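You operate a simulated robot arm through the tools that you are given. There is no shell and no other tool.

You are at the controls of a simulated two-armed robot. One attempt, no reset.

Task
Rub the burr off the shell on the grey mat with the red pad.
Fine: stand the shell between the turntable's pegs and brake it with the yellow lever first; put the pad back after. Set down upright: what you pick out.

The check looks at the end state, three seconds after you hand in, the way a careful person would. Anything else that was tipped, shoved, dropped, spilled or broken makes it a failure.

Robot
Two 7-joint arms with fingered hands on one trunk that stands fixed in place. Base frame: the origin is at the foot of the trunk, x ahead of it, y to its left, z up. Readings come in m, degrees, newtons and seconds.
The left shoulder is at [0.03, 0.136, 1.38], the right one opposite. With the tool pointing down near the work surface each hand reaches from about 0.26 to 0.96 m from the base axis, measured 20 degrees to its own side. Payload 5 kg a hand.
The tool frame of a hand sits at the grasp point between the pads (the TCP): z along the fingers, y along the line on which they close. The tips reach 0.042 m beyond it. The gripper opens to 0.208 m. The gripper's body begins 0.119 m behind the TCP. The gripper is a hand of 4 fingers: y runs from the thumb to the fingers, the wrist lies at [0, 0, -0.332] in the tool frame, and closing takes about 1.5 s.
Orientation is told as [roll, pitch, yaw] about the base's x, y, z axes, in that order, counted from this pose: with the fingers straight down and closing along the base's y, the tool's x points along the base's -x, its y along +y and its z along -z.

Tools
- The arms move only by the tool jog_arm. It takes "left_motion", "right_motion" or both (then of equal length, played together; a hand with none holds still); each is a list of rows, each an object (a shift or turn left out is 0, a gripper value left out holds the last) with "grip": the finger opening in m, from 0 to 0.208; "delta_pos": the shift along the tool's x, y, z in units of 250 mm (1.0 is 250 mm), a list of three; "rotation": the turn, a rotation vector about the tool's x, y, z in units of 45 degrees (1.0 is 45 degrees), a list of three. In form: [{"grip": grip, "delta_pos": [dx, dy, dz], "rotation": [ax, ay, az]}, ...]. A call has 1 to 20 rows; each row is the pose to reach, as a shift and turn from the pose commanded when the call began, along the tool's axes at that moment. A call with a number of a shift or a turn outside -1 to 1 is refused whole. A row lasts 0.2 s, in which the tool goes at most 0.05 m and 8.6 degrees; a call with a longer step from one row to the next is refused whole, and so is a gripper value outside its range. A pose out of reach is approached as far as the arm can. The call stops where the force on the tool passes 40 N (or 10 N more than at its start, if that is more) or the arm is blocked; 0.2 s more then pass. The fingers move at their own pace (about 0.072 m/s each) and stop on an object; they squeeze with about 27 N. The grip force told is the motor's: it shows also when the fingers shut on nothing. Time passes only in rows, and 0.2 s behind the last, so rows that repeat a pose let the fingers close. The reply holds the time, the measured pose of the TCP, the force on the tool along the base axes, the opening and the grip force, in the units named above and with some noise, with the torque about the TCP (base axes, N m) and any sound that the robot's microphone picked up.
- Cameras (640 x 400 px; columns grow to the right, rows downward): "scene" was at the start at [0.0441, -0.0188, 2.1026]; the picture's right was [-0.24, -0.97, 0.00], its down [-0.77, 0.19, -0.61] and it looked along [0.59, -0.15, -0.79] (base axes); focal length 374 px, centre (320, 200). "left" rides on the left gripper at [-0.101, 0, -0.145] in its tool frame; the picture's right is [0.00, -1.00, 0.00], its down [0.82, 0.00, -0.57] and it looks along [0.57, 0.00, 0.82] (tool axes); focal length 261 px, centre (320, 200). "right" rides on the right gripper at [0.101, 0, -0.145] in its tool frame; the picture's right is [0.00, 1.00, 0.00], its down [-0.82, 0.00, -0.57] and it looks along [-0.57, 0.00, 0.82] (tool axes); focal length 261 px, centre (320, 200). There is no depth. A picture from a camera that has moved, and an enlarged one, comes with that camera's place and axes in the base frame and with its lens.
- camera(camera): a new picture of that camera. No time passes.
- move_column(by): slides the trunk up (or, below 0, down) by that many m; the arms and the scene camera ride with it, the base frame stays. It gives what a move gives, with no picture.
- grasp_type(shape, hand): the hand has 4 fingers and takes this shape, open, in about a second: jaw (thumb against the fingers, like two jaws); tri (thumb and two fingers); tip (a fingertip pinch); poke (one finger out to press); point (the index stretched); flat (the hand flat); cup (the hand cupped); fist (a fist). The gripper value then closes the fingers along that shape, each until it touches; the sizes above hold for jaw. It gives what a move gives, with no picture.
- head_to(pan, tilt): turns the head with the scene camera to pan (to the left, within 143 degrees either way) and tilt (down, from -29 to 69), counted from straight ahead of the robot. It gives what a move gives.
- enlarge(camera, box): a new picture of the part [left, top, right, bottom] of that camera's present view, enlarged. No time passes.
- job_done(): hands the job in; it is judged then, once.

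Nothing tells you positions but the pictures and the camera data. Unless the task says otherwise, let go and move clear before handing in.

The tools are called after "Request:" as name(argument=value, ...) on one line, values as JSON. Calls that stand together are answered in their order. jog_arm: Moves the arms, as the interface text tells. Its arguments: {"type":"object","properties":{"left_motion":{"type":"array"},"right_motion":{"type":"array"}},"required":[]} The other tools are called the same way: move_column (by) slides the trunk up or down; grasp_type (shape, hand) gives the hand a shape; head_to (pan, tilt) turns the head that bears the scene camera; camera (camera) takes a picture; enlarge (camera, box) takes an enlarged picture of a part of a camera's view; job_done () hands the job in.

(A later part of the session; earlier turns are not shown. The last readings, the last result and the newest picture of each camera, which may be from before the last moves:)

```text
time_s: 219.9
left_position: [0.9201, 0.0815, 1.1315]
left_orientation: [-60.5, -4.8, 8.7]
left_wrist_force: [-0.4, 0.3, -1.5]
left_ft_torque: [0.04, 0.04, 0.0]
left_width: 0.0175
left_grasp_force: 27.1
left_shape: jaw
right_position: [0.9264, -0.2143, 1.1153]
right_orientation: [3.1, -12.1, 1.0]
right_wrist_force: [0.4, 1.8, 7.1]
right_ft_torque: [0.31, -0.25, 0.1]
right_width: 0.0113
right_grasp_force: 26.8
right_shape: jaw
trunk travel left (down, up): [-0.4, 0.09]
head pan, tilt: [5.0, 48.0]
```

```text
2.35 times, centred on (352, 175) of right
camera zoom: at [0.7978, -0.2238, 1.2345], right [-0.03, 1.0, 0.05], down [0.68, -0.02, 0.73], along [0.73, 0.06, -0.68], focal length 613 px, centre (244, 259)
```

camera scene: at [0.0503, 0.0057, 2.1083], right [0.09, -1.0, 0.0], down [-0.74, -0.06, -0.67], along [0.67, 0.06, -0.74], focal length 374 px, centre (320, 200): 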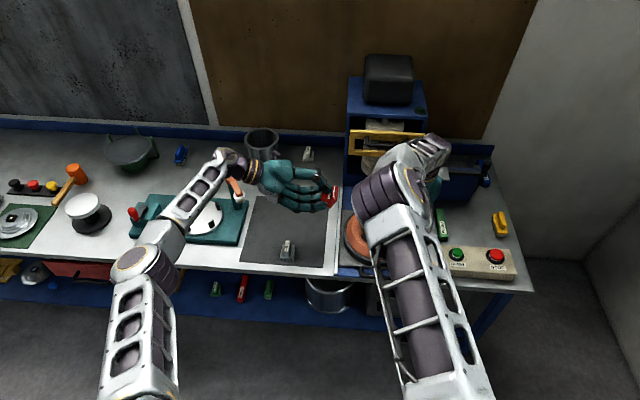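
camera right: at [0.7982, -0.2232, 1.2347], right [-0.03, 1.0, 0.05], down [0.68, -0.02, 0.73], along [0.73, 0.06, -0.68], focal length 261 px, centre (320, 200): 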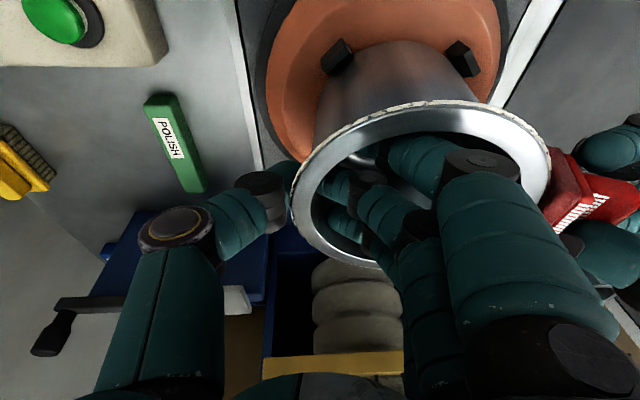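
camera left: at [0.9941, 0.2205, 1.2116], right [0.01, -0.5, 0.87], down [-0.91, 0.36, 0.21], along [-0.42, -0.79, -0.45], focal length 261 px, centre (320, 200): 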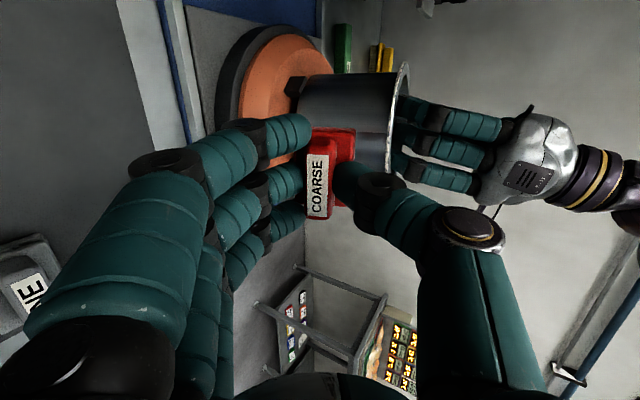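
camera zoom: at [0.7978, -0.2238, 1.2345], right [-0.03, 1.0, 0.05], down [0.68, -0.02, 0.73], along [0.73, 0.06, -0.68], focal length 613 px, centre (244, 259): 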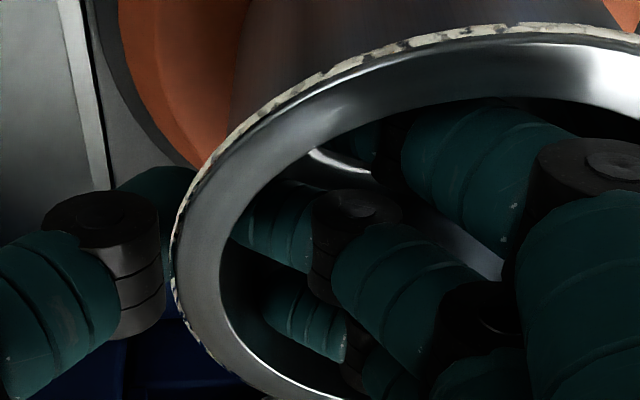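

No visible wear from this either, so perhaps the condition isn't met — I should verify that the turntable is really braked. I release the shell with the right hand and lift clear, keeping the pad in the left hand off to the side.

Request:
jog_arm(right_motion=[{"grip": 0.03}, {"grip": 0.05}, {"grip": 0.075}, {"grip": 0.075}, {"grip": 0.075}, {"delta_pos": [-0.034, 0.008, -0.156], "grip": 0.075}, {"delta_pos": [-0.067, 0.016, -0.312], "grip": 0.075}, {"delta_pos": [-0.1, 0.024, -0.469], "grip": 0.075}, {"delta_pos": [-0.126, 0.03, -0.586], "grip": 0.075}])

Request:
camera(camera="right")

```text
time_s: 221.9
left_position: [0.9207, 0.0829, 1.1326]
left_orientation: [-60.5, -4.9, 8.8]
left_wrist_force: [-1.3, -0.3, -1.2]
left_ft_torque: [0.05, -0.01, 0.04]
left_width: 0.0174
left_grasp_force: 27.1
left_shape: jaw
right_position: [0.9268, -0.2132, 1.2647]
right_orientation: [3.1, -12.1, 1.1]
right_wrist_force: [-0.8, 0.4, -0.2]
right_ft_torque: [0.02, -0.09, -0.01]
right_width: 0.0744
right_grasp_force: 0.1
right_shape: jaw
trunk travel left (down, up): [-0.4, 0.09]
head pan, tilt: [5.0, 48.0]
```

```text
taken
camera right: at [0.7977, -0.2234, 1.3851], right [-0.03, 1.0, 0.05], down [0.68, -0.02, 0.73], along [0.73, 0.06, -0.68], focal length 261 px, centre (320, 200)
```

right: 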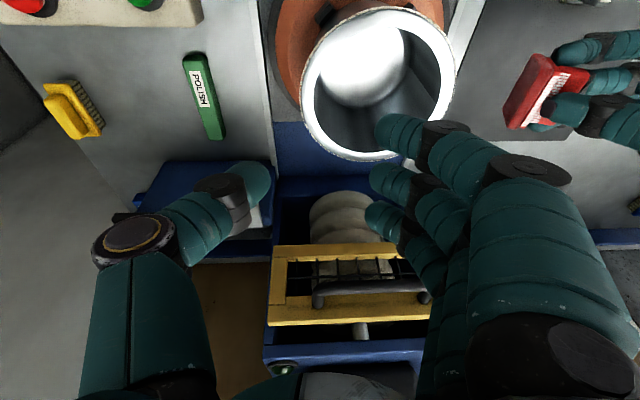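

The lever is at its hard stop (it held against 35 N), so the brake should be on. I'll try a longer, stable test: pad nearly flat on the near rim, tipped slightly so it bears on the outer corner, with many strokes. Re-levelling the pad first.

Request:
jog_arm(left_motion=[{"delta_pos": [0.007, -0.072, -0.078], "rotation": [-0.164, 0, 0.0289]}, {"delta_pos": [0.013, -0.143, -0.157], "rotation": [-0.328, 0, 0.0579]}, {"delta_pos": [0.02, -0.215, -0.235], "rotation": [-0.4925, 0, 0.0868]}, {"delta_pos": [0.0261, -0.286, -0.3133], "rotation": [-0.6567, 0, 0.1157]}], right_motion=[{"delta_pos": [0.12, -0.12, -0.05]}, {"delta_pos": [0.24, -0.24, -0.1]}, {"delta_pos": [0.36, -0.36, -0.1]}, {"delta_pos": [0.48, -0.48, -0.1]}])

Request:
jog_arm(left_motion=[{"rotation": [-0.164, 0, 0.0289]}, {"rotation": [-0.328, 0, 0.0579]}, {"rotation": [-0.4925, 0, 0.0868]}, {"rotation": [-0.6567, 0, 0.1157]}, {"rotation": [-0.6567, 0, 0.1157]}], right_motion=[{"delta_pos": [0.12, -0.12, 0]}, {"delta_pos": [0.24, -0.24, 0]}, {"delta_pos": [0.36, -0.36, 0]}, {"delta_pos": [0.48, -0.48, 0]}, {"delta_pos": [0.56, -0.56, 0]}])

Request:
camera(camera="left")

Request:
camera(camera="scene")

```text
time_s: 222.9
left_position: [0.8981, 0.1115, 1.2344]
left_orientation: [-30.3, -8.6, 5.2]
left_wrist_force: [-2.3, -1.6, -0.6]
left_ft_torque: [0.16, -0.22, 0.16]
left_width: 0.0176
left_grasp_force: 27.1
left_shape: jaw
right_position: [0.805, -0.3378, 1.2585]
right_orientation: [3.1, -12.2, 1.2]
right_wrist_force: [-1.7, -0.7, 1.0]
right_ft_torque: [0.11, -0.16, 0.01]
right_width: 0.0748
right_grasp_force: 0.0
right_shape: jaw
trunk travel left (down, up): [-0.4, 0.09]
head pan, tilt: [5.0, 48.0]
```

```text
time_s: 224.2
left_position: [0.9013, 0.1145, 1.2311]
left_orientation: [-0.1, -9.9, 0.0]
left_wrist_force: [-0.2, 0.9, -0.8]
left_ft_torque: [-0.07, 0.02, 0.0]
left_width: 0.0174
left_grasp_force: 27.0
left_shape: jaw
right_position: [0.6764, -0.477, 1.2213]
right_orientation: [3.2, -12.0, 1.3]
right_wrist_force: [-0.2, 1.9, 0.0]
right_ft_torque: [-0.24, 0.05, -0.02]
right_width: 0.0749
right_grasp_force: 0.1
right_shape: jaw
trunk travel left (down, up): [-0.4, 0.09]
head pan, tilt: [5.0, 48.0]
```

```text
taken
camera left: at [0.9755, 0.1148, 1.3917], right [0.01, -1.0, 0.0], down [-0.91, -0.01, 0.42], along [-0.42, 0.0, -0.91], focal length 261 px, centre (320, 200)
```

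left: 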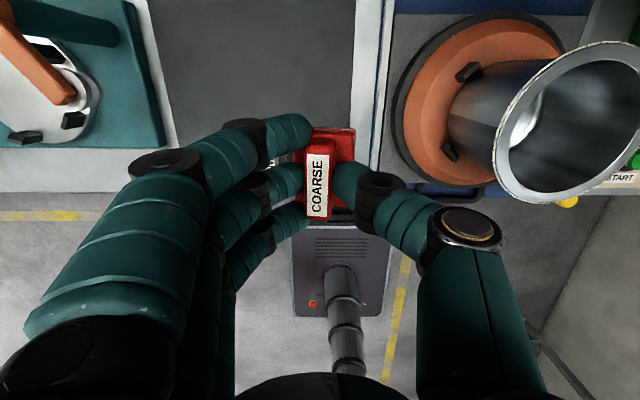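

```text
taken
camera scene: at [0.05, 0.0075, 2.1082], right [0.09, -1.0, 0.0], down [-0.74, -0.07, -0.67], along [0.67, 0.06, -0.74], focal length 374 px, centre (320, 200)
```

scene: 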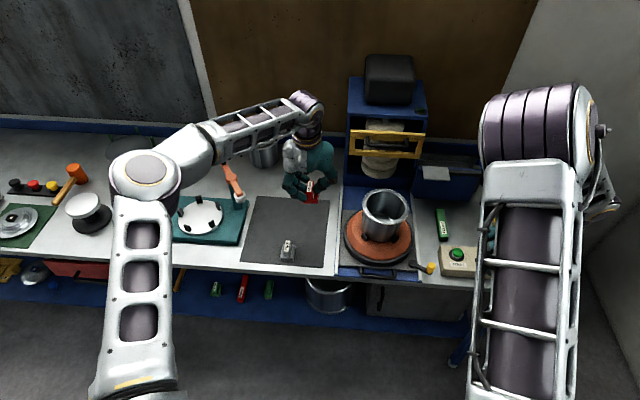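

Request:
enlarge(camera="left", box=[485, 40, 605, 200])

Request:
enlarge(camera="left", box=[488, 100, 548, 190])

Request:
enlarge(camera="scene", box=[355, 180, 415, 230])

```text
2.50 times, centred on (545, 120) of left
camera zoom: at [0.9755, 0.1148, 1.3917], right [0.01, -1.0, 0.0], down [-0.91, -0.01, 0.42], along [-0.42, 0.0, -0.91], focal length 652 px, centre (-242, 400)
```

zoom: 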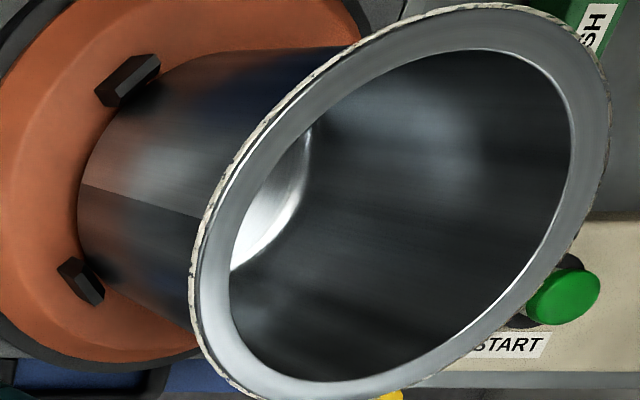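

```text
4.44 times, centred on (518, 145) of left
camera zoom: at [0.9755, 0.1148, 1.3917], right [0.01, -1.0, 0.0], down [-0.91, -0.01, 0.42], along [-0.42, 0.0, -0.91], focal length 1158 px, centre (-560, 444)
```

zoom: 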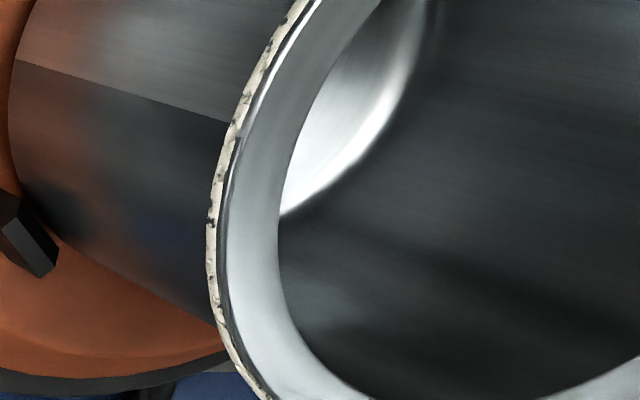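

```text
8.00 times, centred on (385, 205) of scene
camera zoom: at [0.05, 0.0075, 2.1082], right [0.09, -1.0, 0.0], down [-0.74, -0.07, -0.67], along [0.67, 0.06, -0.74], focal length 2991 px, centre (-200, 160)
```

zoom: 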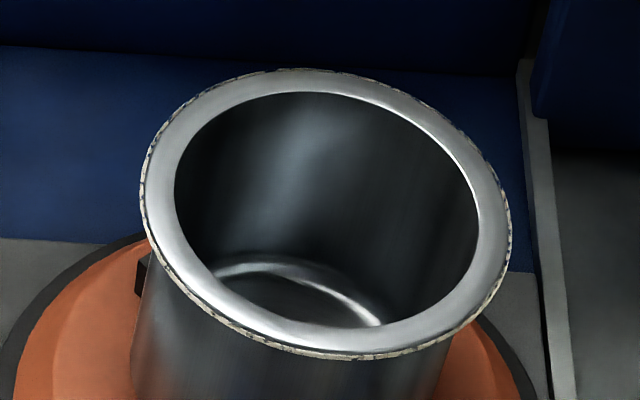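

Request:
jog_arm(left_motion=[{"delta_pos": [0.064, -0.13, -0.06], "rotation": [-0.022, -0.055, 0.004]}, {"delta_pos": [0.128, -0.26, -0.12], "rotation": [-0.044, -0.111, 0.008]}, {"delta_pos": [0.19, -0.39, -0.1668], "rotation": [-0.066, -0.167, 0.0115]}, {"delta_pos": [0.255, -0.52, -0.1668], "rotation": [-0.0876, -0.222, 0.0154]}])

Request:
jog_arm(left_motion=[{"delta_pos": [0.016, -0.133, 0.02]}, {"delta_pos": [0.032, -0.267, 0.06]}, {"delta_pos": [0.048, -0.4, 0.12]}, {"delta_pos": [0.0634, -0.5337, 0.1976]}, {"delta_pos": [0.0634, -0.5337, 0.1976]}])

Request:
enlarge(camera="left", box=[220, 40, 460, 220])

```text
time_s: 225.2
left_position: [0.8306, -0.0188, 1.2617]
left_orientation: [4.4, -20.0, -0.9]
left_wrist_force: [-0.8, 0.3, -1.3]
left_ft_torque: [-0.02, -0.05, 0.01]
left_width: 0.0175
left_grasp_force: 27.4
left_shape: jaw
right_position: [0.6747, -0.4832, 1.2205]
right_orientation: [3.0, -12.1, 1.1]
right_wrist_force: [-0.2, -1.8, 0.3]
right_ft_torque: [0.25, -0.12, 0.02]
right_width: 0.0749
right_grasp_force: 0.1
right_shape: jaw
trunk travel left (down, up): [-0.4, 0.09]
head pan, tilt: [5.0, 48.0]
```

```text
time_s: 226.3
left_position: [0.8339, -0.1448, 1.2009]
left_orientation: [4.2, -19.9, -1.0]
left_wrist_force: [0.5, 1.7, 0.1]
left_ft_torque: [-0.12, 0.01, -0.02]
left_width: 0.0172
left_grasp_force: 26.8
left_shape: jaw
right_position: [0.6754, -0.4784, 1.2208]
right_orientation: [3.0, -12.0, 1.1]
right_wrist_force: [0.7, 1.2, 0.5]
right_ft_torque: [-0.11, 0.0, -0.02]
right_width: 0.0749
right_grasp_force: 0.0
right_shape: jaw
trunk travel left (down, up): [-0.4, 0.09]
head pan, tilt: [5.0, 48.0]
```

```text
2.22 times, centred on (340, 130) of left
camera zoom: at [0.8791, -0.1556, 1.3719], right [0.01, -1.0, -0.07], down [-0.97, -0.03, 0.26], along [-0.26, 0.06, -0.96], focal length 579 px, centre (276, 356)
```

zoom: 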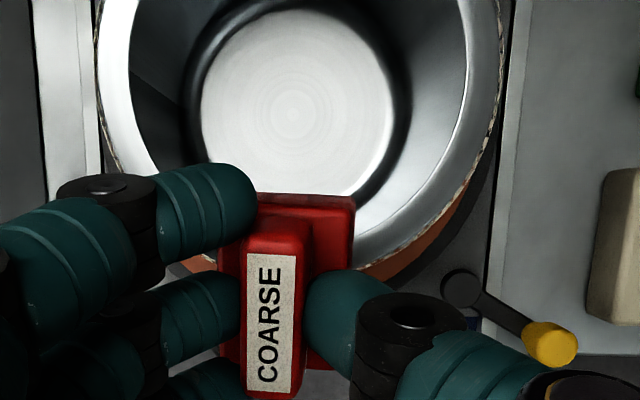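

Request:
jog_arm(left_motion=[{"delta_pos": [0.0109, -0.0022, 0.03]}, {"delta_pos": [0.0218, -0.0045, 0.06]}, {"delta_pos": [0.0245, -0.005, 0.0675]}, {"delta_pos": [0.0245, -0.005, 0.0675]}])

Request:
jog_arm(left_motion=[{"delta_pos": [0.0027, -0.0006, 0.0075]}, {"delta_pos": [0.0041, -0.0008, 0.0113]}, {"delta_pos": [0.0041, -0.0008, 0.0113]}])

```text
time_s: 227.3
left_position: [0.8338, -0.1462, 1.1827]
left_orientation: [4.1, -19.9, -1.1]
left_wrist_force: [-1.6, 0.4, 2.2]
left_ft_torque: [0.11, 0.03, 0.0]
left_width: 0.0175
left_grasp_force: 27.2
left_shape: jaw
right_position: [0.675, -0.4803, 1.2196]
right_orientation: [3.0, -12.2, 1.1]
right_wrist_force: [-0.4, 0.9, -0.3]
right_ft_torque: [0.01, -0.01, -0.01]
right_width: 0.0748
right_grasp_force: 0.1
right_shape: jaw
trunk travel left (down, up): [-0.4, 0.09]
head pan, tilt: [5.0, 48.0]
```

```text
time_s: 228.2
left_position: [0.8341, -0.1453, 1.1818]
left_orientation: [4.1, -20.0, -1.0]
left_wrist_force: [-3.8, 2.3, 16.8]
left_ft_torque: [0.27, 0.03, 0.05]
left_width: 0.0176
left_grasp_force: 26.7
left_shape: jaw
right_position: [0.6743, -0.4792, 1.222]
right_orientation: [3.1, -12.2, 1.1]
right_wrist_force: [-0.5, 0.2, -1.0]
right_ft_torque: [0.03, -0.03, 0.02]
right_width: 0.0749
right_grasp_force: 0.1
right_shape: jaw
trunk travel left (down, up): [-0.4, 0.09]
head pan, tilt: [5.0, 48.0]
```

Contact at 17 N. Long series of strokes on the near arc.

Request:
jog_arm(left_motion=[{"delta_pos": [-0.0215, -0.1125, -0.0006]}, {"delta_pos": [0, 0, 0]}, {"delta_pos": [-0.0161, 0.1125, 0.0142]}, {"delta_pos": [0, 0, 0]}, {"delta_pos": [-0.0215, -0.1125, -0.0006]}, {"delta_pos": [0, 0, 0]}, {"delta_pos": [-0.0161, 0.1125, 0.0142]}, {"delta_pos": [0, 0, 0]}, {"delta_pos": [-0.0215, -0.1125, -0.0006]}, {"delta_pos": [0, 0, 0]}, {"delta_pos": [-0.0161, 0.1125, 0.0142]}, {"delta_pos": [0, 0, 0]}, {"delta_pos": [-0.0215, -0.1125, -0.0006]}, {"delta_pos": [0, 0, 0]}, {"delta_pos": [-0.0161, 0.1125, 0.0142]}, {"delta_pos": [0, 0, 0]}, {"delta_pos": [-0.0215, -0.1125, -0.0006]}, {"delta_pos": [0, 0, 0]}, {"delta_pos": [-0.0161, 0.1125, 0.0142]}, {"delta_pos": [0, 0, 0]}])

Request:
enlarge(camera="left", box=[220, 40, 460, 220])

Request:
jog_arm(left_motion=[{"delta_pos": [-0.0215, -0.1125, -0.0006]}, {"delta_pos": [0, 0, 0]}, {"delta_pos": [-0.0161, 0.1125, 0.0142]}, {"delta_pos": [0, 0, 0]}, {"delta_pos": [-0.0215, -0.1125, -0.0006]}, {"delta_pos": [0, 0, 0]}, {"delta_pos": [-0.0161, 0.1125, 0.0142]}, {"delta_pos": [0, 0, 0]}, {"delta_pos": [-0.0215, -0.1125, -0.0006]}, {"delta_pos": [0, 0, 0]}, {"delta_pos": [-0.0161, 0.1125, 0.0142]}, {"delta_pos": [0, 0, 0]}, {"delta_pos": [-0.0215, -0.1125, -0.0006]}, {"delta_pos": [0, 0, 0]}, {"delta_pos": [-0.0161, 0.1125, 0.0142]}, {"delta_pos": [0, 0, 0]}, {"delta_pos": [-0.0215, -0.1125, -0.0006]}, {"delta_pos": [0, 0, 0]}, {"delta_pos": [-0.0161, 0.1125, 0.0142]}, {"delta_pos": [0, 0, 0]}])

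Request:
enlarge(camera="left", box=[220, 40, 460, 220])

```text
time_s: 232.3
left_position: [0.8351, -0.1477, 1.1807]
left_orientation: [4.3, -20.0, -1.0]
left_wrist_force: [-1.5, 1.8, 8.9]
left_ft_torque: [0.33, -0.03, 0.11]
left_width: 0.0177
left_grasp_force: 27.0
left_shape: jaw
right_position: [0.6743, -0.4832, 1.2201]
right_orientation: [3.1, -12.2, 1.2]
right_wrist_force: [-0.8, -1.9, -0.5]
right_ft_torque: [0.26, -0.07, 0.06]
right_width: 0.0747
right_grasp_force: 0.0
right_shape: jaw
trunk travel left (down, up): [-0.4, 0.09]
head pan, tilt: [5.0, 48.0]
```

```text
2.22 times, centred on (340, 130) of left
camera zoom: at [0.8805, -0.1591, 1.3512], right [0.01, -1.0, -0.07], down [-0.97, -0.03, 0.26], along [-0.26, 0.06, -0.96], focal length 579 px, centre (276, 356)
```

zoom: 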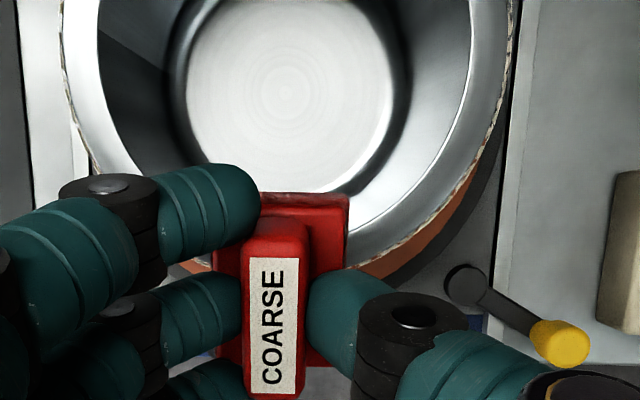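

```text
time_s: 236.6
left_position: [0.8347, -0.1466, 1.1808]
left_orientation: [4.2, -19.9, -1.0]
left_wrist_force: [-2.0, 2.6, 7.0]
left_ft_torque: [0.3, -0.04, 0.13]
left_width: 0.0174
left_grasp_force: 27.1
left_shape: jaw
right_position: [0.6749, -0.4825, 1.2196]
right_orientation: [3.0, -12.1, 1.0]
right_wrist_force: [-0.7, -2.7, -0.2]
right_ft_torque: [0.22, -0.05, 0.08]
right_width: 0.0749
right_grasp_force: 0.1
right_shape: jaw
trunk travel left (down, up): [-0.4, 0.09]
head pan, tilt: [5.0, 48.0]
```

```text
2.22 times, centred on (340, 130) of left
camera zoom: at [0.8791, -0.1581, 1.3508], right [0.01, -1.0, -0.07], down [-0.97, -0.03, 0.26], along [-0.26, 0.06, -0.96], focal length 579 px, centre (276, 356)
```

zoom: 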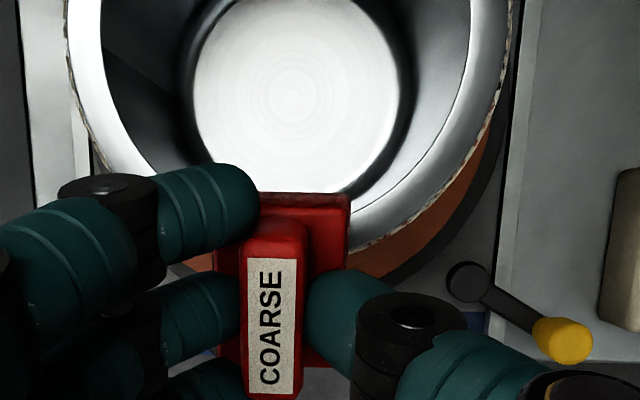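

Request:
enlarge(camera="left", box=[345, 90, 425, 160])

```text
5.71 times, centred on (385, 125) of left
camera zoom: at [0.8791, -0.1581, 1.3508], right [0.01, -1.0, -0.07], down [-0.97, -0.03, 0.26], along [-0.26, 0.06, -0.96], focal length 1489 px, centre (-51, 629)
```

zoom: 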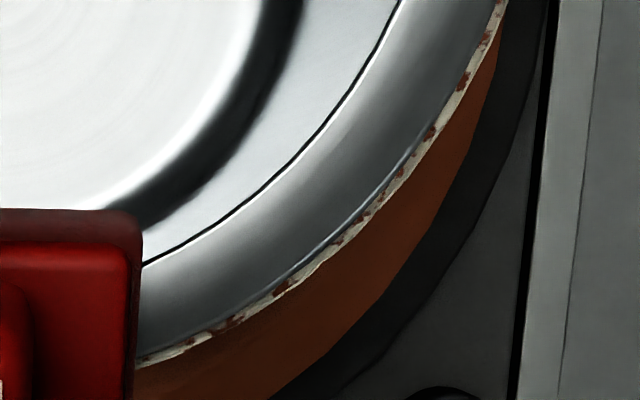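

The crust near the rubbed stretch now looks thinner and more broken, so it is wearing. Pressing a bit more and continuing the same strokes.

Request:
jog_arm(left_motion=[{"delta_pos": [0.0016, -0.0003, 0.0045]}, {"delta_pos": [-0.0199, -0.1128, 0.0039]}, {"delta_pos": [0.0016, -0.0003, 0.0045]}, {"delta_pos": [-0.0145, 0.1122, 0.0187]}, {"delta_pos": [0.0016, -0.0003, 0.0045]}, {"delta_pos": [-0.0199, -0.1128, 0.0039]}, {"delta_pos": [0.0016, -0.0003, 0.0045]}, {"delta_pos": [-0.0145, 0.1122, 0.0187]}, {"delta_pos": [0.0016, -0.0003, 0.0045]}, {"delta_pos": [-0.0199, -0.1128, 0.0039]}, {"delta_pos": [0.0016, -0.0003, 0.0045]}, {"delta_pos": [-0.0145, 0.1122, 0.0187]}, {"delta_pos": [0.0016, -0.0003, 0.0045]}, {"delta_pos": [-0.0199, -0.1128, 0.0039]}, {"delta_pos": [0.0016, -0.0003, 0.0045]}, {"delta_pos": [-0.0145, 0.1122, 0.0187]}, {"delta_pos": [0.0016, -0.0003, 0.0045]}, {"delta_pos": [-0.0199, -0.1128, 0.0039]}, {"delta_pos": [0.0016, -0.0003, 0.0045]}])

Request:
jog_arm(left_motion=[{"delta_pos": [-0.0215, -0.1125, -0.0006]}, {"delta_pos": [0, 0, 0]}, {"delta_pos": [-0.0161, 0.1125, 0.0142]}, {"delta_pos": [0, 0, 0]}, {"delta_pos": [-0.0215, -0.1125, -0.0006]}, {"delta_pos": [0, 0, 0]}, {"delta_pos": [-0.0161, 0.1125, 0.0142]}, {"delta_pos": [0, 0, 0]}, {"delta_pos": [-0.0215, -0.1125, -0.0006]}, {"delta_pos": [0, 0, 0]}, {"delta_pos": [-0.0161, 0.1125, 0.0142]}, {"delta_pos": [0, 0, 0]}, {"delta_pos": [-0.0215, -0.1125, -0.0006]}, {"delta_pos": [0, 0, 0]}, {"delta_pos": [-0.0161, 0.1125, 0.0142]}, {"delta_pos": [0, 0, 0]}, {"delta_pos": [-0.0215, -0.1125, -0.0006]}, {"delta_pos": [0, 0, 0]}, {"delta_pos": [-0.0161, 0.1125, 0.0142]}, {"delta_pos": [0, 0, 0]}])

Request:
enlarge(camera="left", box=[345, 90, 425, 160])

```text
time_s: 240.6
left_position: [0.8328, -0.1447, 1.1791]
left_orientation: [4.1, -20.0, -1.1]
left_wrist_force: [-1.4, 0.0, 3.1]
left_ft_torque: [-0.16, -0.09, -0.06]
left_width: 0.0173
left_grasp_force: 27.0
left_shape: jaw
right_position: [0.6748, -0.478, 1.2214]
right_orientation: [3.0, -12.1, 1.2]
right_wrist_force: [0.5, 2.0, 0.6]
right_ft_torque: [-0.23, 0.04, -0.04]
right_width: 0.0747
right_grasp_force: 0.1
right_shape: jaw
trunk travel left (down, up): [-0.4, 0.09]
head pan, tilt: [5.0, 48.0]
```

```text
time_s: 244.8
left_position: [0.8346, -0.1475, 1.1787]
left_orientation: [4.3, -20.0, -1.1]
left_wrist_force: [-1.6, -0.8, 2.9]
left_ft_torque: [0.23, 0.0, 0.08]
left_width: 0.0173
left_grasp_force: 27.1
left_shape: jaw
right_position: [0.6749, -0.4831, 1.2199]
right_orientation: [3.1, -12.1, 1.1]
right_wrist_force: [-0.3, -1.7, -0.3]
right_ft_torque: [0.33, -0.07, 0.08]
right_width: 0.0747
right_grasp_force: 0.1
right_shape: jaw
trunk travel left (down, up): [-0.4, 0.09]
head pan, tilt: [5.0, 48.0]
```

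```text
5.71 times, centred on (385, 125) of left
camera zoom: at [0.8794, -0.1599, 1.3493], right [0.01, -1.0, -0.07], down [-0.97, -0.03, 0.26], along [-0.26, 0.06, -0.96], focal length 1489 px, centre (-51, 629)
```

zoom: 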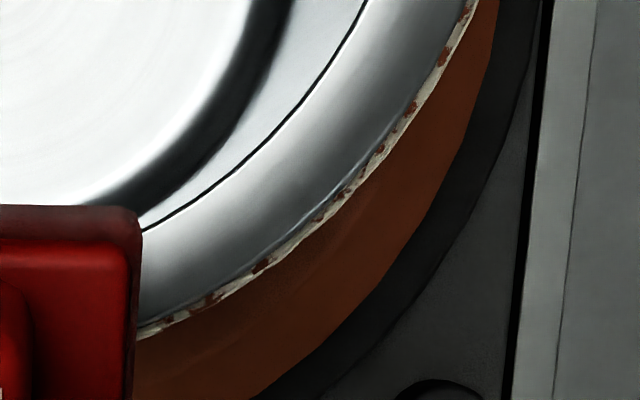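

Request:
jog_arm(left_motion=[{"delta_pos": [-0.02, 0.005, -0.05]}, {"delta_pos": [-0.05, 0.12, -0.15]}, {"delta_pos": [-0.05, 0.3, -0.15]}, {"delta_pos": [-0.05, 0.48, -0.15]}, {"delta_pos": [-0.05, 0.6, -0.15]}, {"delta_pos": [-0.05, 0.6, -0.15]}])

Request:
camera(camera="right")

Request:
enlarge(camera="scene", box=[355, 185, 415, 230])

Request:
enlarge(camera="scene", box=[365, 205, 405, 228])

```text
time_s: 246.2
left_position: [0.8316, 0.0011, 1.2286]
left_orientation: [4.2, -20.0, -1.0]
left_wrist_force: [0.1, -1.0, -1.0]
left_ft_torque: [0.06, 0.01, 0.04]
left_width: 0.0173
left_grasp_force: 26.7
left_shape: jaw
right_position: [0.6765, -0.4796, 1.2212]
right_orientation: [3.1, -12.0, 1.1]
right_wrist_force: [0.4, 0.5, 0.1]
right_ft_torque: [0.04, 0.02, -0.04]
right_width: 0.0746
right_grasp_force: 0.0
right_shape: jaw
trunk travel left (down, up): [-0.4, 0.09]
head pan, tilt: [5.0, 48.0]
```

```text
taken
camera right: at [0.5475, -0.4906, 1.3405], right [-0.03, 1.0, 0.05], down [0.68, -0.02, 0.73], along [0.73, 0.06, -0.68], focal length 261 px, centre (320, 200)
```

right: 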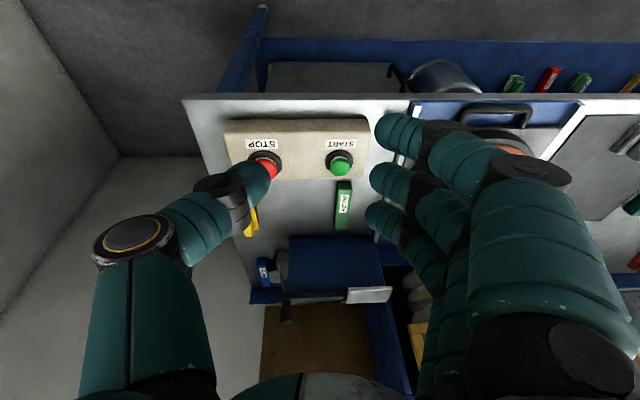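

```text
8.89 times, centred on (385, 208) of scene
camera zoom: at [0.051, 0.0048, 2.1082], right [0.09, -1.0, 0.0], down [-0.74, -0.06, -0.67], along [0.67, 0.06, -0.74], focal length 3324 px, centre (-258, 133)
```

zoom: 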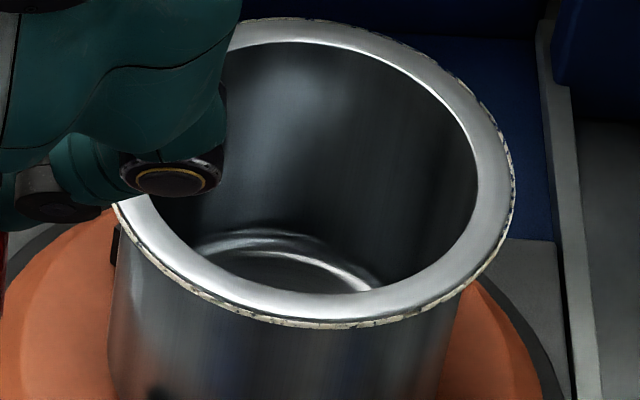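

```text
16.00 times, centred on (385, 216) of scene
camera zoom: at [0.051, 0.0048, 2.1082], right [0.09, -1.0, 0.0], down [-0.74, -0.06, -0.67], along [0.67, 0.06, -0.74], focal length 5983 px, centre (-720, -64)
```

zoom: 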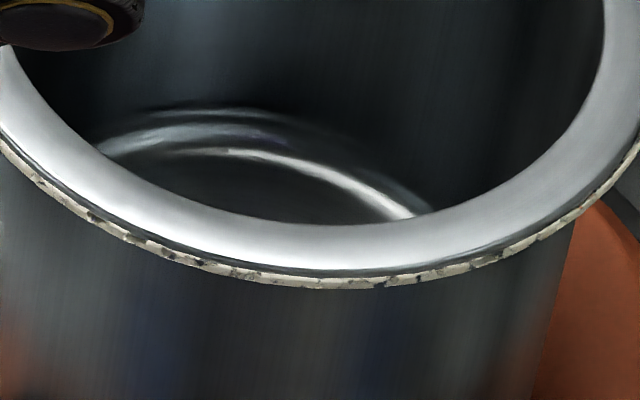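

Still no wear at the near arc: a flat or shallow contact touches only the flange corner, not the crust on its vertical side. I'll hold the shell again with the right hand and press the sole vertically flat against that side face. Moving the left hand aside first and turning the pad on its side.

Request:
jog_arm(left_motion=[{"delta_pos": [-0.054, 0.12, 0.028], "rotation": [0.0013, 0.055, 0.0037]}, {"delta_pos": [-0.107, 0.24, 0.057], "rotation": [0.0027, 0.111, 0.0073]}, {"delta_pos": [-0.16, 0.36, 0.085], "rotation": [0.004, 0.166, 0.011]}, {"delta_pos": [-0.2141, 0.4788, 0.1135], "rotation": [0.0053, 0.2217, 0.0146]}])

Request:
jog_arm(left_motion=[{"rotation": [0.164, 0, -0.029]}, {"rotation": [0.328, 0, -0.058]}, {"rotation": [0.4925, 0, -0.087]}, {"rotation": [0.657, 0, -0.116]}, {"rotation": [0.821, 0, -0.145]}, {"rotation": [0.985, 0, -0.1736]}], right_motion=[{"delta_pos": [-0.107, 0.105, -0.02]}, {"delta_pos": [-0.214, 0.21, -0.0368]}, {"delta_pos": [-0.321, 0.315, -0.0368]}, {"delta_pos": [-0.428, 0.42, -0.0368]}, {"delta_pos": [-0.5354, 0.5248, -0.0368]}, {"delta_pos": [-0.5354, 0.5248, -0.0368]}])

Request:
jog_arm(left_motion=[{"rotation": [0.164, 0, -0.029]}, {"rotation": [0.328, 0, -0.058]}, {"rotation": [0.4925, 0, -0.087]}, {"rotation": [0.657, 0, -0.116]}, {"rotation": [0.821, 0, -0.145]}, {"rotation": [0.985, 0, -0.1736]}], right_motion=[{"delta_pos": [-0.1, 0.103, 0.027]}, {"delta_pos": [-0.2, 0.206, 0.053]}, {"delta_pos": [-0.3, 0.31, 0.08]}, {"delta_pos": [-0.4, 0.413, 0.106]}, {"delta_pos": [-0.4989, 0.5162, 0.1331]}, {"delta_pos": [-0.4989, 0.5162, 0.1331]}])

Request:
camera(camera="right")

Request:
camera(camera="left")

Request:
camera(camera="scene")

```text
time_s: 247.2
left_position: [0.8928, 0.1214, 1.2277]
left_orientation: [3.7, -9.8, -1.1]
left_wrist_force: [-0.3, -0.6, -0.6]
left_ft_torque: [0.03, 0.09, -0.02]
left_width: 0.017
left_grasp_force: 26.8
left_shape: jaw
right_position: [0.6761, -0.4787, 1.2207]
right_orientation: [3.0, -12.1, 1.1]
right_wrist_force: [-0.1, 2.1, -0.3]
right_ft_torque: [-0.16, 0.13, -0.05]
right_width: 0.075
right_grasp_force: 0.0
right_shape: jaw
trunk travel left (down, up): [-0.4, 0.09]
head pan, tilt: [5.0, 48.0]
```

```text
time_s: 248.6
left_position: [0.8925, 0.1198, 1.2285]
left_orientation: [-41.8, -7.5, 6.3]
left_wrist_force: [0.4, -1.7, 0.3]
left_ft_torque: [0.19, 0.05, 0.01]
left_width: 0.017
left_grasp_force: 26.9
left_shape: jaw
right_position: [0.8015, -0.3466, 1.2631]
right_orientation: [3.0, -12.0, 1.1]
right_wrist_force: [-0.3, 0.5, 1.0]
right_ft_torque: [-0.07, -0.02, -0.04]
right_width: 0.0747
right_grasp_force: 0.1
right_shape: jaw
trunk travel left (down, up): [-0.4, 0.09]
head pan, tilt: [5.0, 48.0]
```

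```text
time_s: 249.9
left_position: [0.8919, 0.1214, 1.2284]
left_orientation: [-86.4, -0.7, 9.8]
left_wrist_force: [0.2, 0.0, 0.9]
left_ft_torque: [0.2, 0.06, -0.02]
left_width: 0.017
left_grasp_force: 27.2
left_shape: jaw
right_position: [0.9263, -0.2151, 1.2633]
right_orientation: [3.1, -12.1, 1.0]
right_wrist_force: [0.9, 0.2, -0.7]
right_ft_torque: [0.05, 0.01, 0.01]
right_width: 0.0747
right_grasp_force: 0.0
right_shape: jaw
trunk travel left (down, up): [-0.4, 0.09]
head pan, tilt: [5.0, 48.0]
```

```text
taken
camera right: at [0.7972, -0.2241, 1.3843], right [-0.03, 1.0, 0.05], down [0.68, -0.02, 0.73], along [0.73, 0.06, -0.68], focal length 261 px, centre (320, 200)
```

right: 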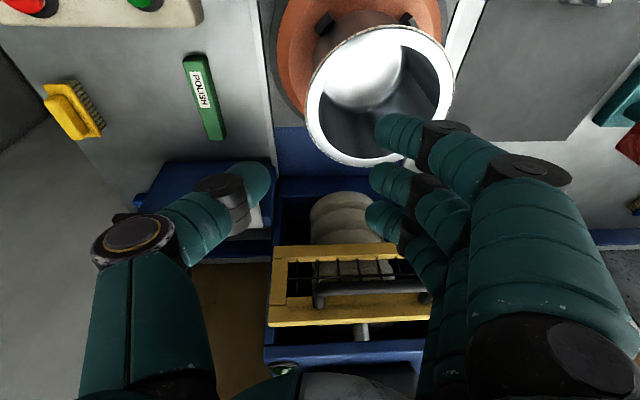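

```text
taken
camera left: at [0.9669, 0.279, 1.2384], right [0.0, -0.06, 1.0], down [-0.91, 0.42, 0.03], along [-0.43, -0.9, -0.06], focal length 261 px, centre (320, 200)
```

left: 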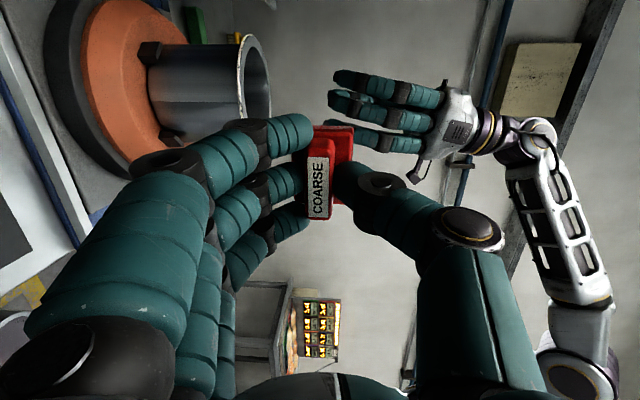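

```text
taken
camera scene: at [0.0505, 0.005, 2.1082], right [0.09, -1.0, 0.0], down [-0.74, -0.06, -0.67], along [0.67, 0.06, -0.74], focal length 374 px, centre (320, 200)
```

scene: 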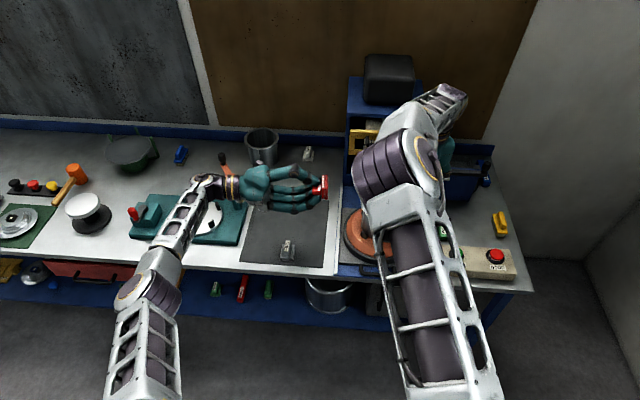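

The pad is on its side facing the shell. Re-gripping the shell's right wall with the right hand (shell centre now ≈ (0.943, -0.1405)).

Request:
jog_arm(right_motion=[{"delta_pos": [-0.043, 0, 0.009], "grip": 0.075}, {"delta_pos": [-0.01, -0.006, 0.15], "grip": 0.075}, {"delta_pos": [0.02, -0.014, 0.3], "grip": 0.075}, {"delta_pos": [0.05, -0.022, 0.44], "grip": 0.075}, {"delta_pos": [0.07, -0.028, 0.54], "grip": 0.075}, {"delta_pos": [0.0827, -0.031, 0.5951], "grip": 0.075}, {"delta_pos": [0.0827, -0.031, 0.5951], "grip": 0.075}])

Request:
jog_arm(right_motion=[{"grip": 0.05}, {"grip": 0.035}, {"grip": 0.02}, {"grip": 0.01}, {"grip": 0.005}, {"grip": 0.005}, {"grip": 0.005}])

Request:
camera(camera="right")

```text
time_s: 251.6
left_position: [0.8927, 0.1202, 1.2279]
left_orientation: [-86.3, -0.6, 9.5]
left_wrist_force: [0.0, 0.7, -1.3]
left_ft_torque: [0.05, 0.0, 0.03]
left_width: 0.0169
left_grasp_force: 26.5
left_shape: jaw
right_position: [0.9375, -0.2117, 1.1139]
right_orientation: [3.1, -12.2, 1.1]
right_wrist_force: [-0.3, 0.0, -0.2]
right_ft_torque: [0.02, 0.0, 0.02]
right_width: 0.0749
right_grasp_force: 0.1
right_shape: jaw
trunk travel left (down, up): [-0.4, 0.09]
head pan, tilt: [5.0, 48.0]
```

```text
time_s: 253.2
left_position: [0.8917, 0.121, 1.2275]
left_orientation: [-86.3, -0.6, 9.6]
left_wrist_force: [-0.6, -0.1, -1.6]
left_ft_torque: [0.04, -0.01, -0.02]
left_width: 0.0171
left_grasp_force: 27.1
left_shape: jaw
right_position: [0.9354, -0.2125, 1.1142]
right_orientation: [3.2, -12.0, 1.1]
right_wrist_force: [0.9, 2.8, 0.6]
right_ft_torque: [0.24, -0.05, 0.11]
right_width: 0.0108
right_grasp_force: 27.3
right_shape: jaw
trunk travel left (down, up): [-0.4, 0.09]
head pan, tilt: [5.0, 48.0]
```

```text
taken
camera right: at [0.8083, -0.2221, 1.2346], right [-0.03, 1.0, 0.05], down [0.68, -0.02, 0.73], along [0.73, 0.06, -0.68], focal length 261 px, centre (320, 200)
```

right: 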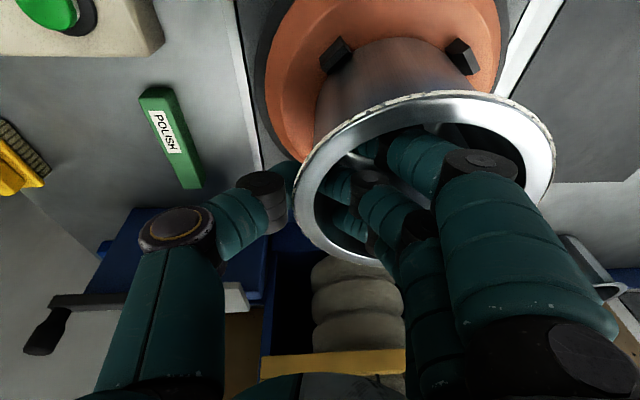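

Request:
jog_arm(left_motion=[{"delta_pos": [-0.06, 0.16, 0.021]}, {"delta_pos": [-0.12, 0.32, 0.042]}, {"delta_pos": [-0.177, 0.477, 0.0625]}, {"delta_pos": [-0.146, 0.465, 0.237]}, {"delta_pos": [-0.1153, 0.454, 0.4125]}, {"delta_pos": [-0.1153, 0.454, 0.4125]}])

Request:
camera(camera="left")

Request:
camera(camera="right")

```text
time_s: 254.6
left_position: [0.9088, 0.0284, 1.1382]
left_orientation: [-86.3, -0.7, 9.8]
left_wrist_force: [-1.6, 3.0, -1.2]
left_ft_torque: [-0.14, -0.02, 0.11]
left_width: 0.017
left_grasp_force: 27.2
left_shape: jaw
left hand out of reach, approached as far as the arm can: row 2, 3, 4, 5, 6
right_position: [0.9368, -0.212, 1.1147]
right_orientation: [3.0, -12.1, 1.2]
right_wrist_force: [1.6, 2.2, -1.2]
right_ft_torque: [-0.14, -0.22, -0.07]
right_width: 0.0108
right_grasp_force: 26.9
right_shape: jaw
trunk travel left (down, up): [-0.4, 0.09]
head pan, tilt: [5.0, 48.0]
```

```text
taken
camera left: at [0.9831, 0.1877, 1.1468], right [0.01, -0.06, 1.0], down [-0.9, 0.42, 0.03], along [-0.43, -0.9, -0.05], focal length 261 px, centre (320, 200)
```

left: 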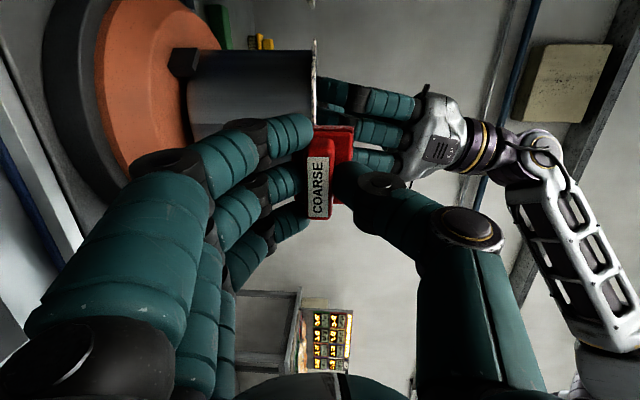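

```text
taken
camera right: at [0.808, -0.2206, 1.2349], right [-0.03, 1.0, 0.05], down [0.68, -0.02, 0.73], along [0.73, 0.05, -0.68], focal length 261 px, centre (320, 200)
```

right: 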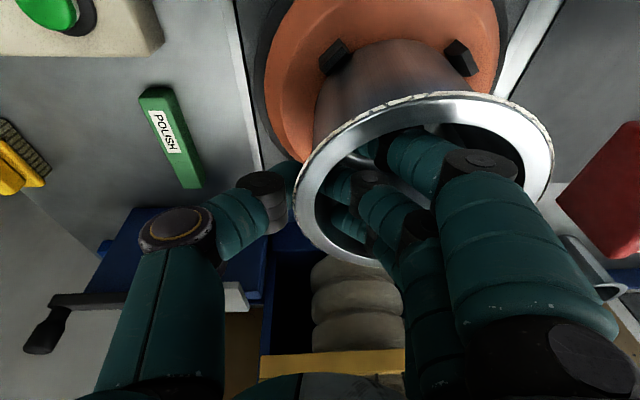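

The far position is out of reach sideways, so I'll work at the near-left side instead (about φ = 130°), turning the pad 40° so its sole faces the shell's axis from there.

Request:
jog_arm(left_motion=[{"delta_pos": [0.083, 0.001, -0.05], "rotation": [-0.002, -0.177, -0.0113]}, {"delta_pos": [0.166, 0.002, -0.1], "rotation": [-0.004, -0.355, -0.0226]}, {"delta_pos": [0.249, 0.003, -0.14], "rotation": [-0.006, -0.532, -0.0338]}, {"delta_pos": [0.332, 0.004, -0.16], "rotation": [-0.008, -0.71, -0.0451]}, {"delta_pos": [0.4137, 0.0056, -0.1604], "rotation": [-0.01, -0.887, -0.0564]}, {"delta_pos": [0.4137, 0.0056, -0.1604], "rotation": [-0.01, -0.887, -0.0564]}])

Request:
camera(camera="left")

Request:
camera(camera="right")

```text
time_s: 255.9
left_position: [0.9844, 0.1209, 1.0213]
left_orientation: [-87.2, -0.4, 38.4]
left_wrist_force: [-1.2, -0.6, -1.6]
left_ft_torque: [0.01, -0.02, -0.01]
left_width: 0.0169
left_grasp_force: 26.9
left_shape: jaw
left hand out of reach, approached as far as the arm can: row 1, 2, 3, 4, 5, 6
right_position: [0.9361, -0.2111, 1.1143]
right_orientation: [2.9, -12.0, 1.1]
right_wrist_force: [0.4, 2.9, -1.1]
right_ft_torque: [-0.08, -0.07, -0.05]
right_width: 0.0106
right_grasp_force: 27.0
right_shape: jaw
trunk travel left (down, up): [-0.4, 0.09]
head pan, tilt: [5.0, 48.0]
```

```text
taken
camera left: at [0.9724, 0.2959, 1.0305], right [0.03, -0.04, 1.0], down [-1.0, -0.06, 0.03], along [0.06, -1.0, -0.04], focal length 261 px, centre (320, 200)
```

left: 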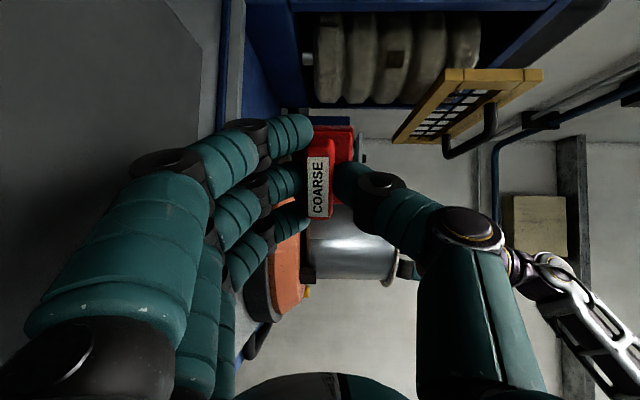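

```text
taken
camera right: at [0.8084, -0.2207, 1.2348], right [-0.03, 1.0, 0.05], down [0.68, -0.02, 0.73], along [0.73, 0.05, -0.68], focal length 261 px, centre (320, 200)
```

right: 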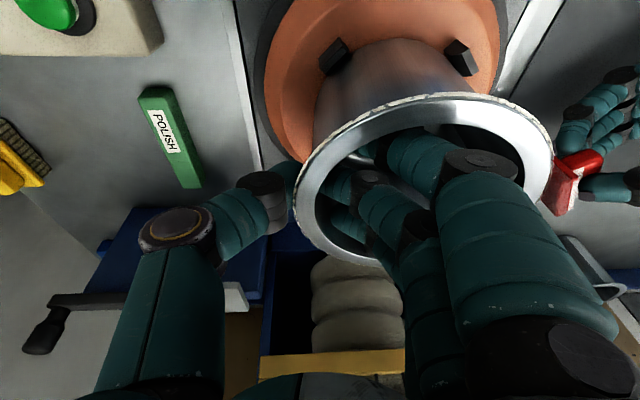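

The arm's wrist limits make that sideways pose unreachable, so I abandon it and return the left hand to an easier pose. I also realise the shell may simply have been turning with the pad during my near-side strokes; I'll check that with a mid-stroke picture.

Request:
jog_arm(left_motion=[{"delta_pos": [0.034, -0.141, -0.065], "rotation": [0.0012, 0.1776, 0.0087]}, {"delta_pos": [0.068, -0.282, -0.131], "rotation": [0.0025, 0.355, 0.0174]}, {"delta_pos": [0.103, -0.424, -0.197], "rotation": [0.0037, 0.533, 0.026]}, {"delta_pos": [0.137, -0.565, -0.262], "rotation": [0.005, 0.71, 0.0347]}, {"delta_pos": [0.171, -0.706, -0.3276], "rotation": [0.0062, 0.8878, 0.0434]}])

Request:
camera(camera="scene")

```text
time_s: 257.1
left_position: [0.8542, 0.1396, 1.2427]
left_orientation: [-87.2, -0.4, -1.9]
left_wrist_force: [0.0, -0.4, -1.8]
left_ft_torque: [-0.09, -0.02, 0.07]
left_width: 0.0169
left_grasp_force: 27.6
left_shape: jaw
left hand out of reach, approached as far as the arm can: row 1, 2, 3, 4, 5
right_position: [0.9364, -0.211, 1.1149]
right_orientation: [2.9, -12.0, 1.0]
right_wrist_force: [0.7, 3.1, -2.5]
right_ft_torque: [-0.25, -0.29, -0.07]
right_width: 0.0104
right_grasp_force: 27.1
right_shape: jaw
trunk travel left (down, up): [-0.4, 0.09]
head pan, tilt: [5.0, 48.0]
```

```text
taken
camera scene: at [0.0493, 0.0105, 2.1082], right [0.09, -1.0, 0.0], down [-0.74, -0.07, -0.67], along [0.67, 0.06, -0.74], focal length 374 px, centre (320, 200)
```

scene: 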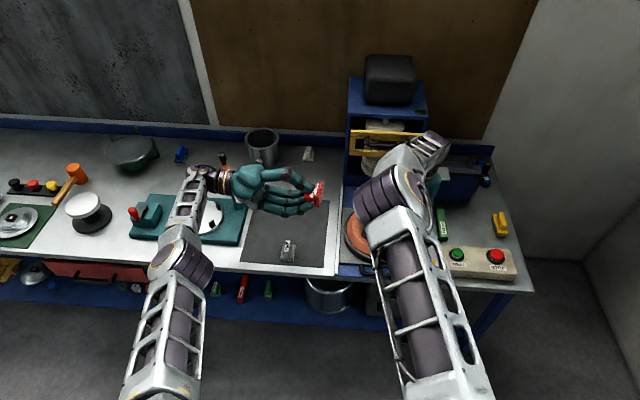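

Quick check while the shell is still held: I twist it 24° and look whether the pegs/platter turn along (they shouldn't if the brake is on).

Request:
jog_arm(right_motion=[{"delta_pos": [-0.036, -0.0031, 0.0076], "rotation": [-0.0373, 0.0088, -0.1736]}, {"delta_pos": [-0.0721, -0.0008, 0.0154], "rotation": [-0.0745, 0.0176, -0.3472]}, {"delta_pos": [-0.1075, 0.0065, 0.0234], "rotation": [-0.1118, 0.0264, -0.5208]}, {"delta_pos": [-0.1075, 0.0065, 0.0234], "rotation": [-0.1118, 0.0264, -0.5208]}])

Request:
camera(camera="right")

Request:
camera(camera="left")

```text
time_s: 258.1
left_position: [0.8552, 0.1384, 1.2429]
left_orientation: [-87.2, -0.4, -1.5]
left_wrist_force: [0.8, 0.4, -0.7]
left_ft_torque: [0.02, 0.03, -0.04]
left_width: 0.017
left_grasp_force: 26.8
left_shape: jaw
right_position: [0.9643, -0.2098, 1.1151]
right_orientation: [3.0, -12.0, 25.3]
right_wrist_force: [2.8, 4.6, 7.7]
right_ft_torque: [0.33, 0.46, -1.86]
right_width: 0.0109
right_grasp_force: 27.2
right_shape: jaw
trunk travel left (down, up): [-0.4, 0.09]
head pan, tilt: [5.0, 48.0]
```

```text
taken
camera right: at [0.8509, -0.2714, 1.2352], right [-0.43, 0.9, 0.05], down [0.63, 0.26, 0.73], along [0.64, 0.35, -0.68], focal length 261 px, centre (320, 200)
```

right: 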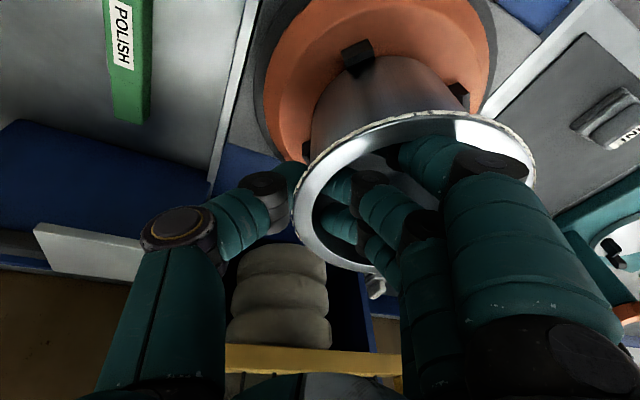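

```text
taken
camera left: at [0.9598, 0.2795, 1.2504], right [0.0, -0.05, 1.0], down [-0.8, 0.59, 0.03], along [-0.59, -0.8, -0.04], focal length 261 px, centre (320, 200)
```

left: 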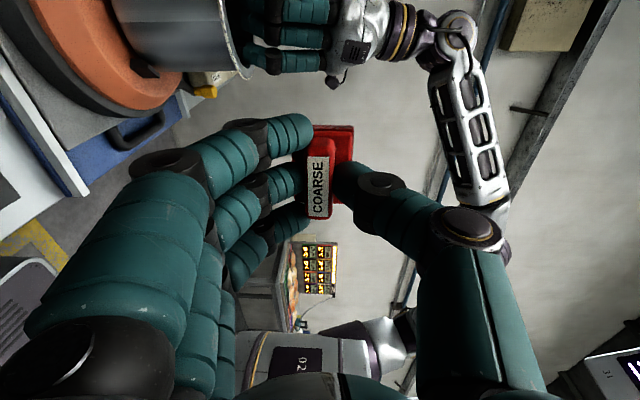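

The pegs stayed put (platter ≈ unrotated), so the brake is holding. Returning the twist to zero, releasing the shell and retracting the right hand to its observation pose.

Request:
jog_arm(right_motion=[{"delta_pos": [0.036, -0.0031, -0.0076], "rotation": [0.0373, -0.0088, 0.1736]}, {"delta_pos": [0.0721, -0.006, -0.0154], "rotation": [0.0745, -0.0176, 0.3472]}, {"delta_pos": [0.106, -0.012, -0.0234], "rotation": [0.1118, -0.0264, 0.5208]}, {"delta_pos": [0.106, -0.012, -0.0234], "rotation": [0.1118, -0.0264, 0.5208]}])

Request:
jog_arm(right_motion=[{"grip": 0.03}, {"grip": 0.05}, {"grip": 0.075}, {"grip": 0.075}, {"grip": 0.075}, {"delta_pos": [-0.034, 0.008, -0.156], "grip": 0.075}, {"delta_pos": [-0.067, 0.016, -0.312], "grip": 0.075}, {"delta_pos": [-0.1, 0.024, -0.469], "grip": 0.075}, {"delta_pos": [-0.126, 0.03, -0.586], "grip": 0.075}])

Request:
camera(camera="right")

```text
time_s: 259.1
left_position: [0.8549, 0.14, 1.243]
left_orientation: [-87.1, -0.4, -1.7]
left_wrist_force: [0.2, -0.1, -2.0]
left_ft_torque: [0.03, 0.0, 0.01]
left_width: 0.017
left_grasp_force: 27.0
left_shape: jaw
right_position: [0.9414, -0.2237, 1.1138]
right_orientation: [3.1, -12.0, 1.0]
right_wrist_force: [-2.0, 13.1, -2.7]
right_ft_torque: [1.28, 0.15, 0.55]
right_width: 0.0102
right_grasp_force: 27.2
right_shape: jaw
trunk travel left (down, up): [-0.4, 0.09]
head pan, tilt: [5.0, 48.0]
```

```text
time_s: 261.1
left_position: [0.8552, 0.1375, 1.2435]
left_orientation: [-87.1, -0.6, -1.6]
left_wrist_force: [-1.0, -0.3, -0.7]
left_ft_torque: [0.04, -0.01, 0.07]
left_width: 0.017
left_grasp_force: 26.9
left_shape: jaw
right_position: [0.9403, -0.2258, 1.2644]
right_orientation: [3.0, -12.0, 1.0]
right_wrist_force: [-0.7, -0.3, 0.0]
right_ft_torque: [0.0, -0.1, 0.0]
right_width: 0.0744
right_grasp_force: 0.0
right_shape: jaw
trunk travel left (down, up): [-0.4, 0.09]
head pan, tilt: [5.0, 48.0]
```

```text
taken
camera right: at [0.8122, -0.2348, 1.3849], right [-0.03, 1.0, 0.05], down [0.68, -0.02, 0.73], along [0.73, 0.06, -0.68], focal length 261 px, centre (320, 200)
```

right: 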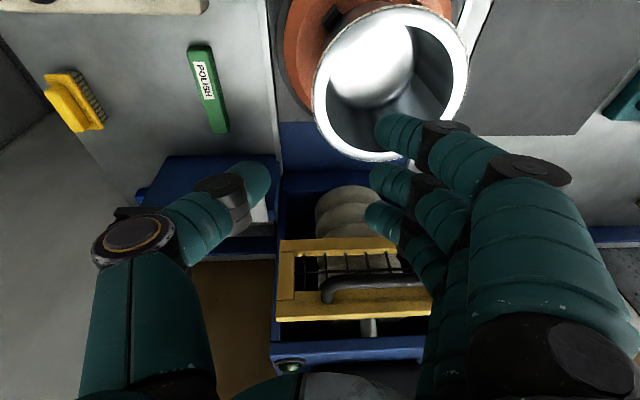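

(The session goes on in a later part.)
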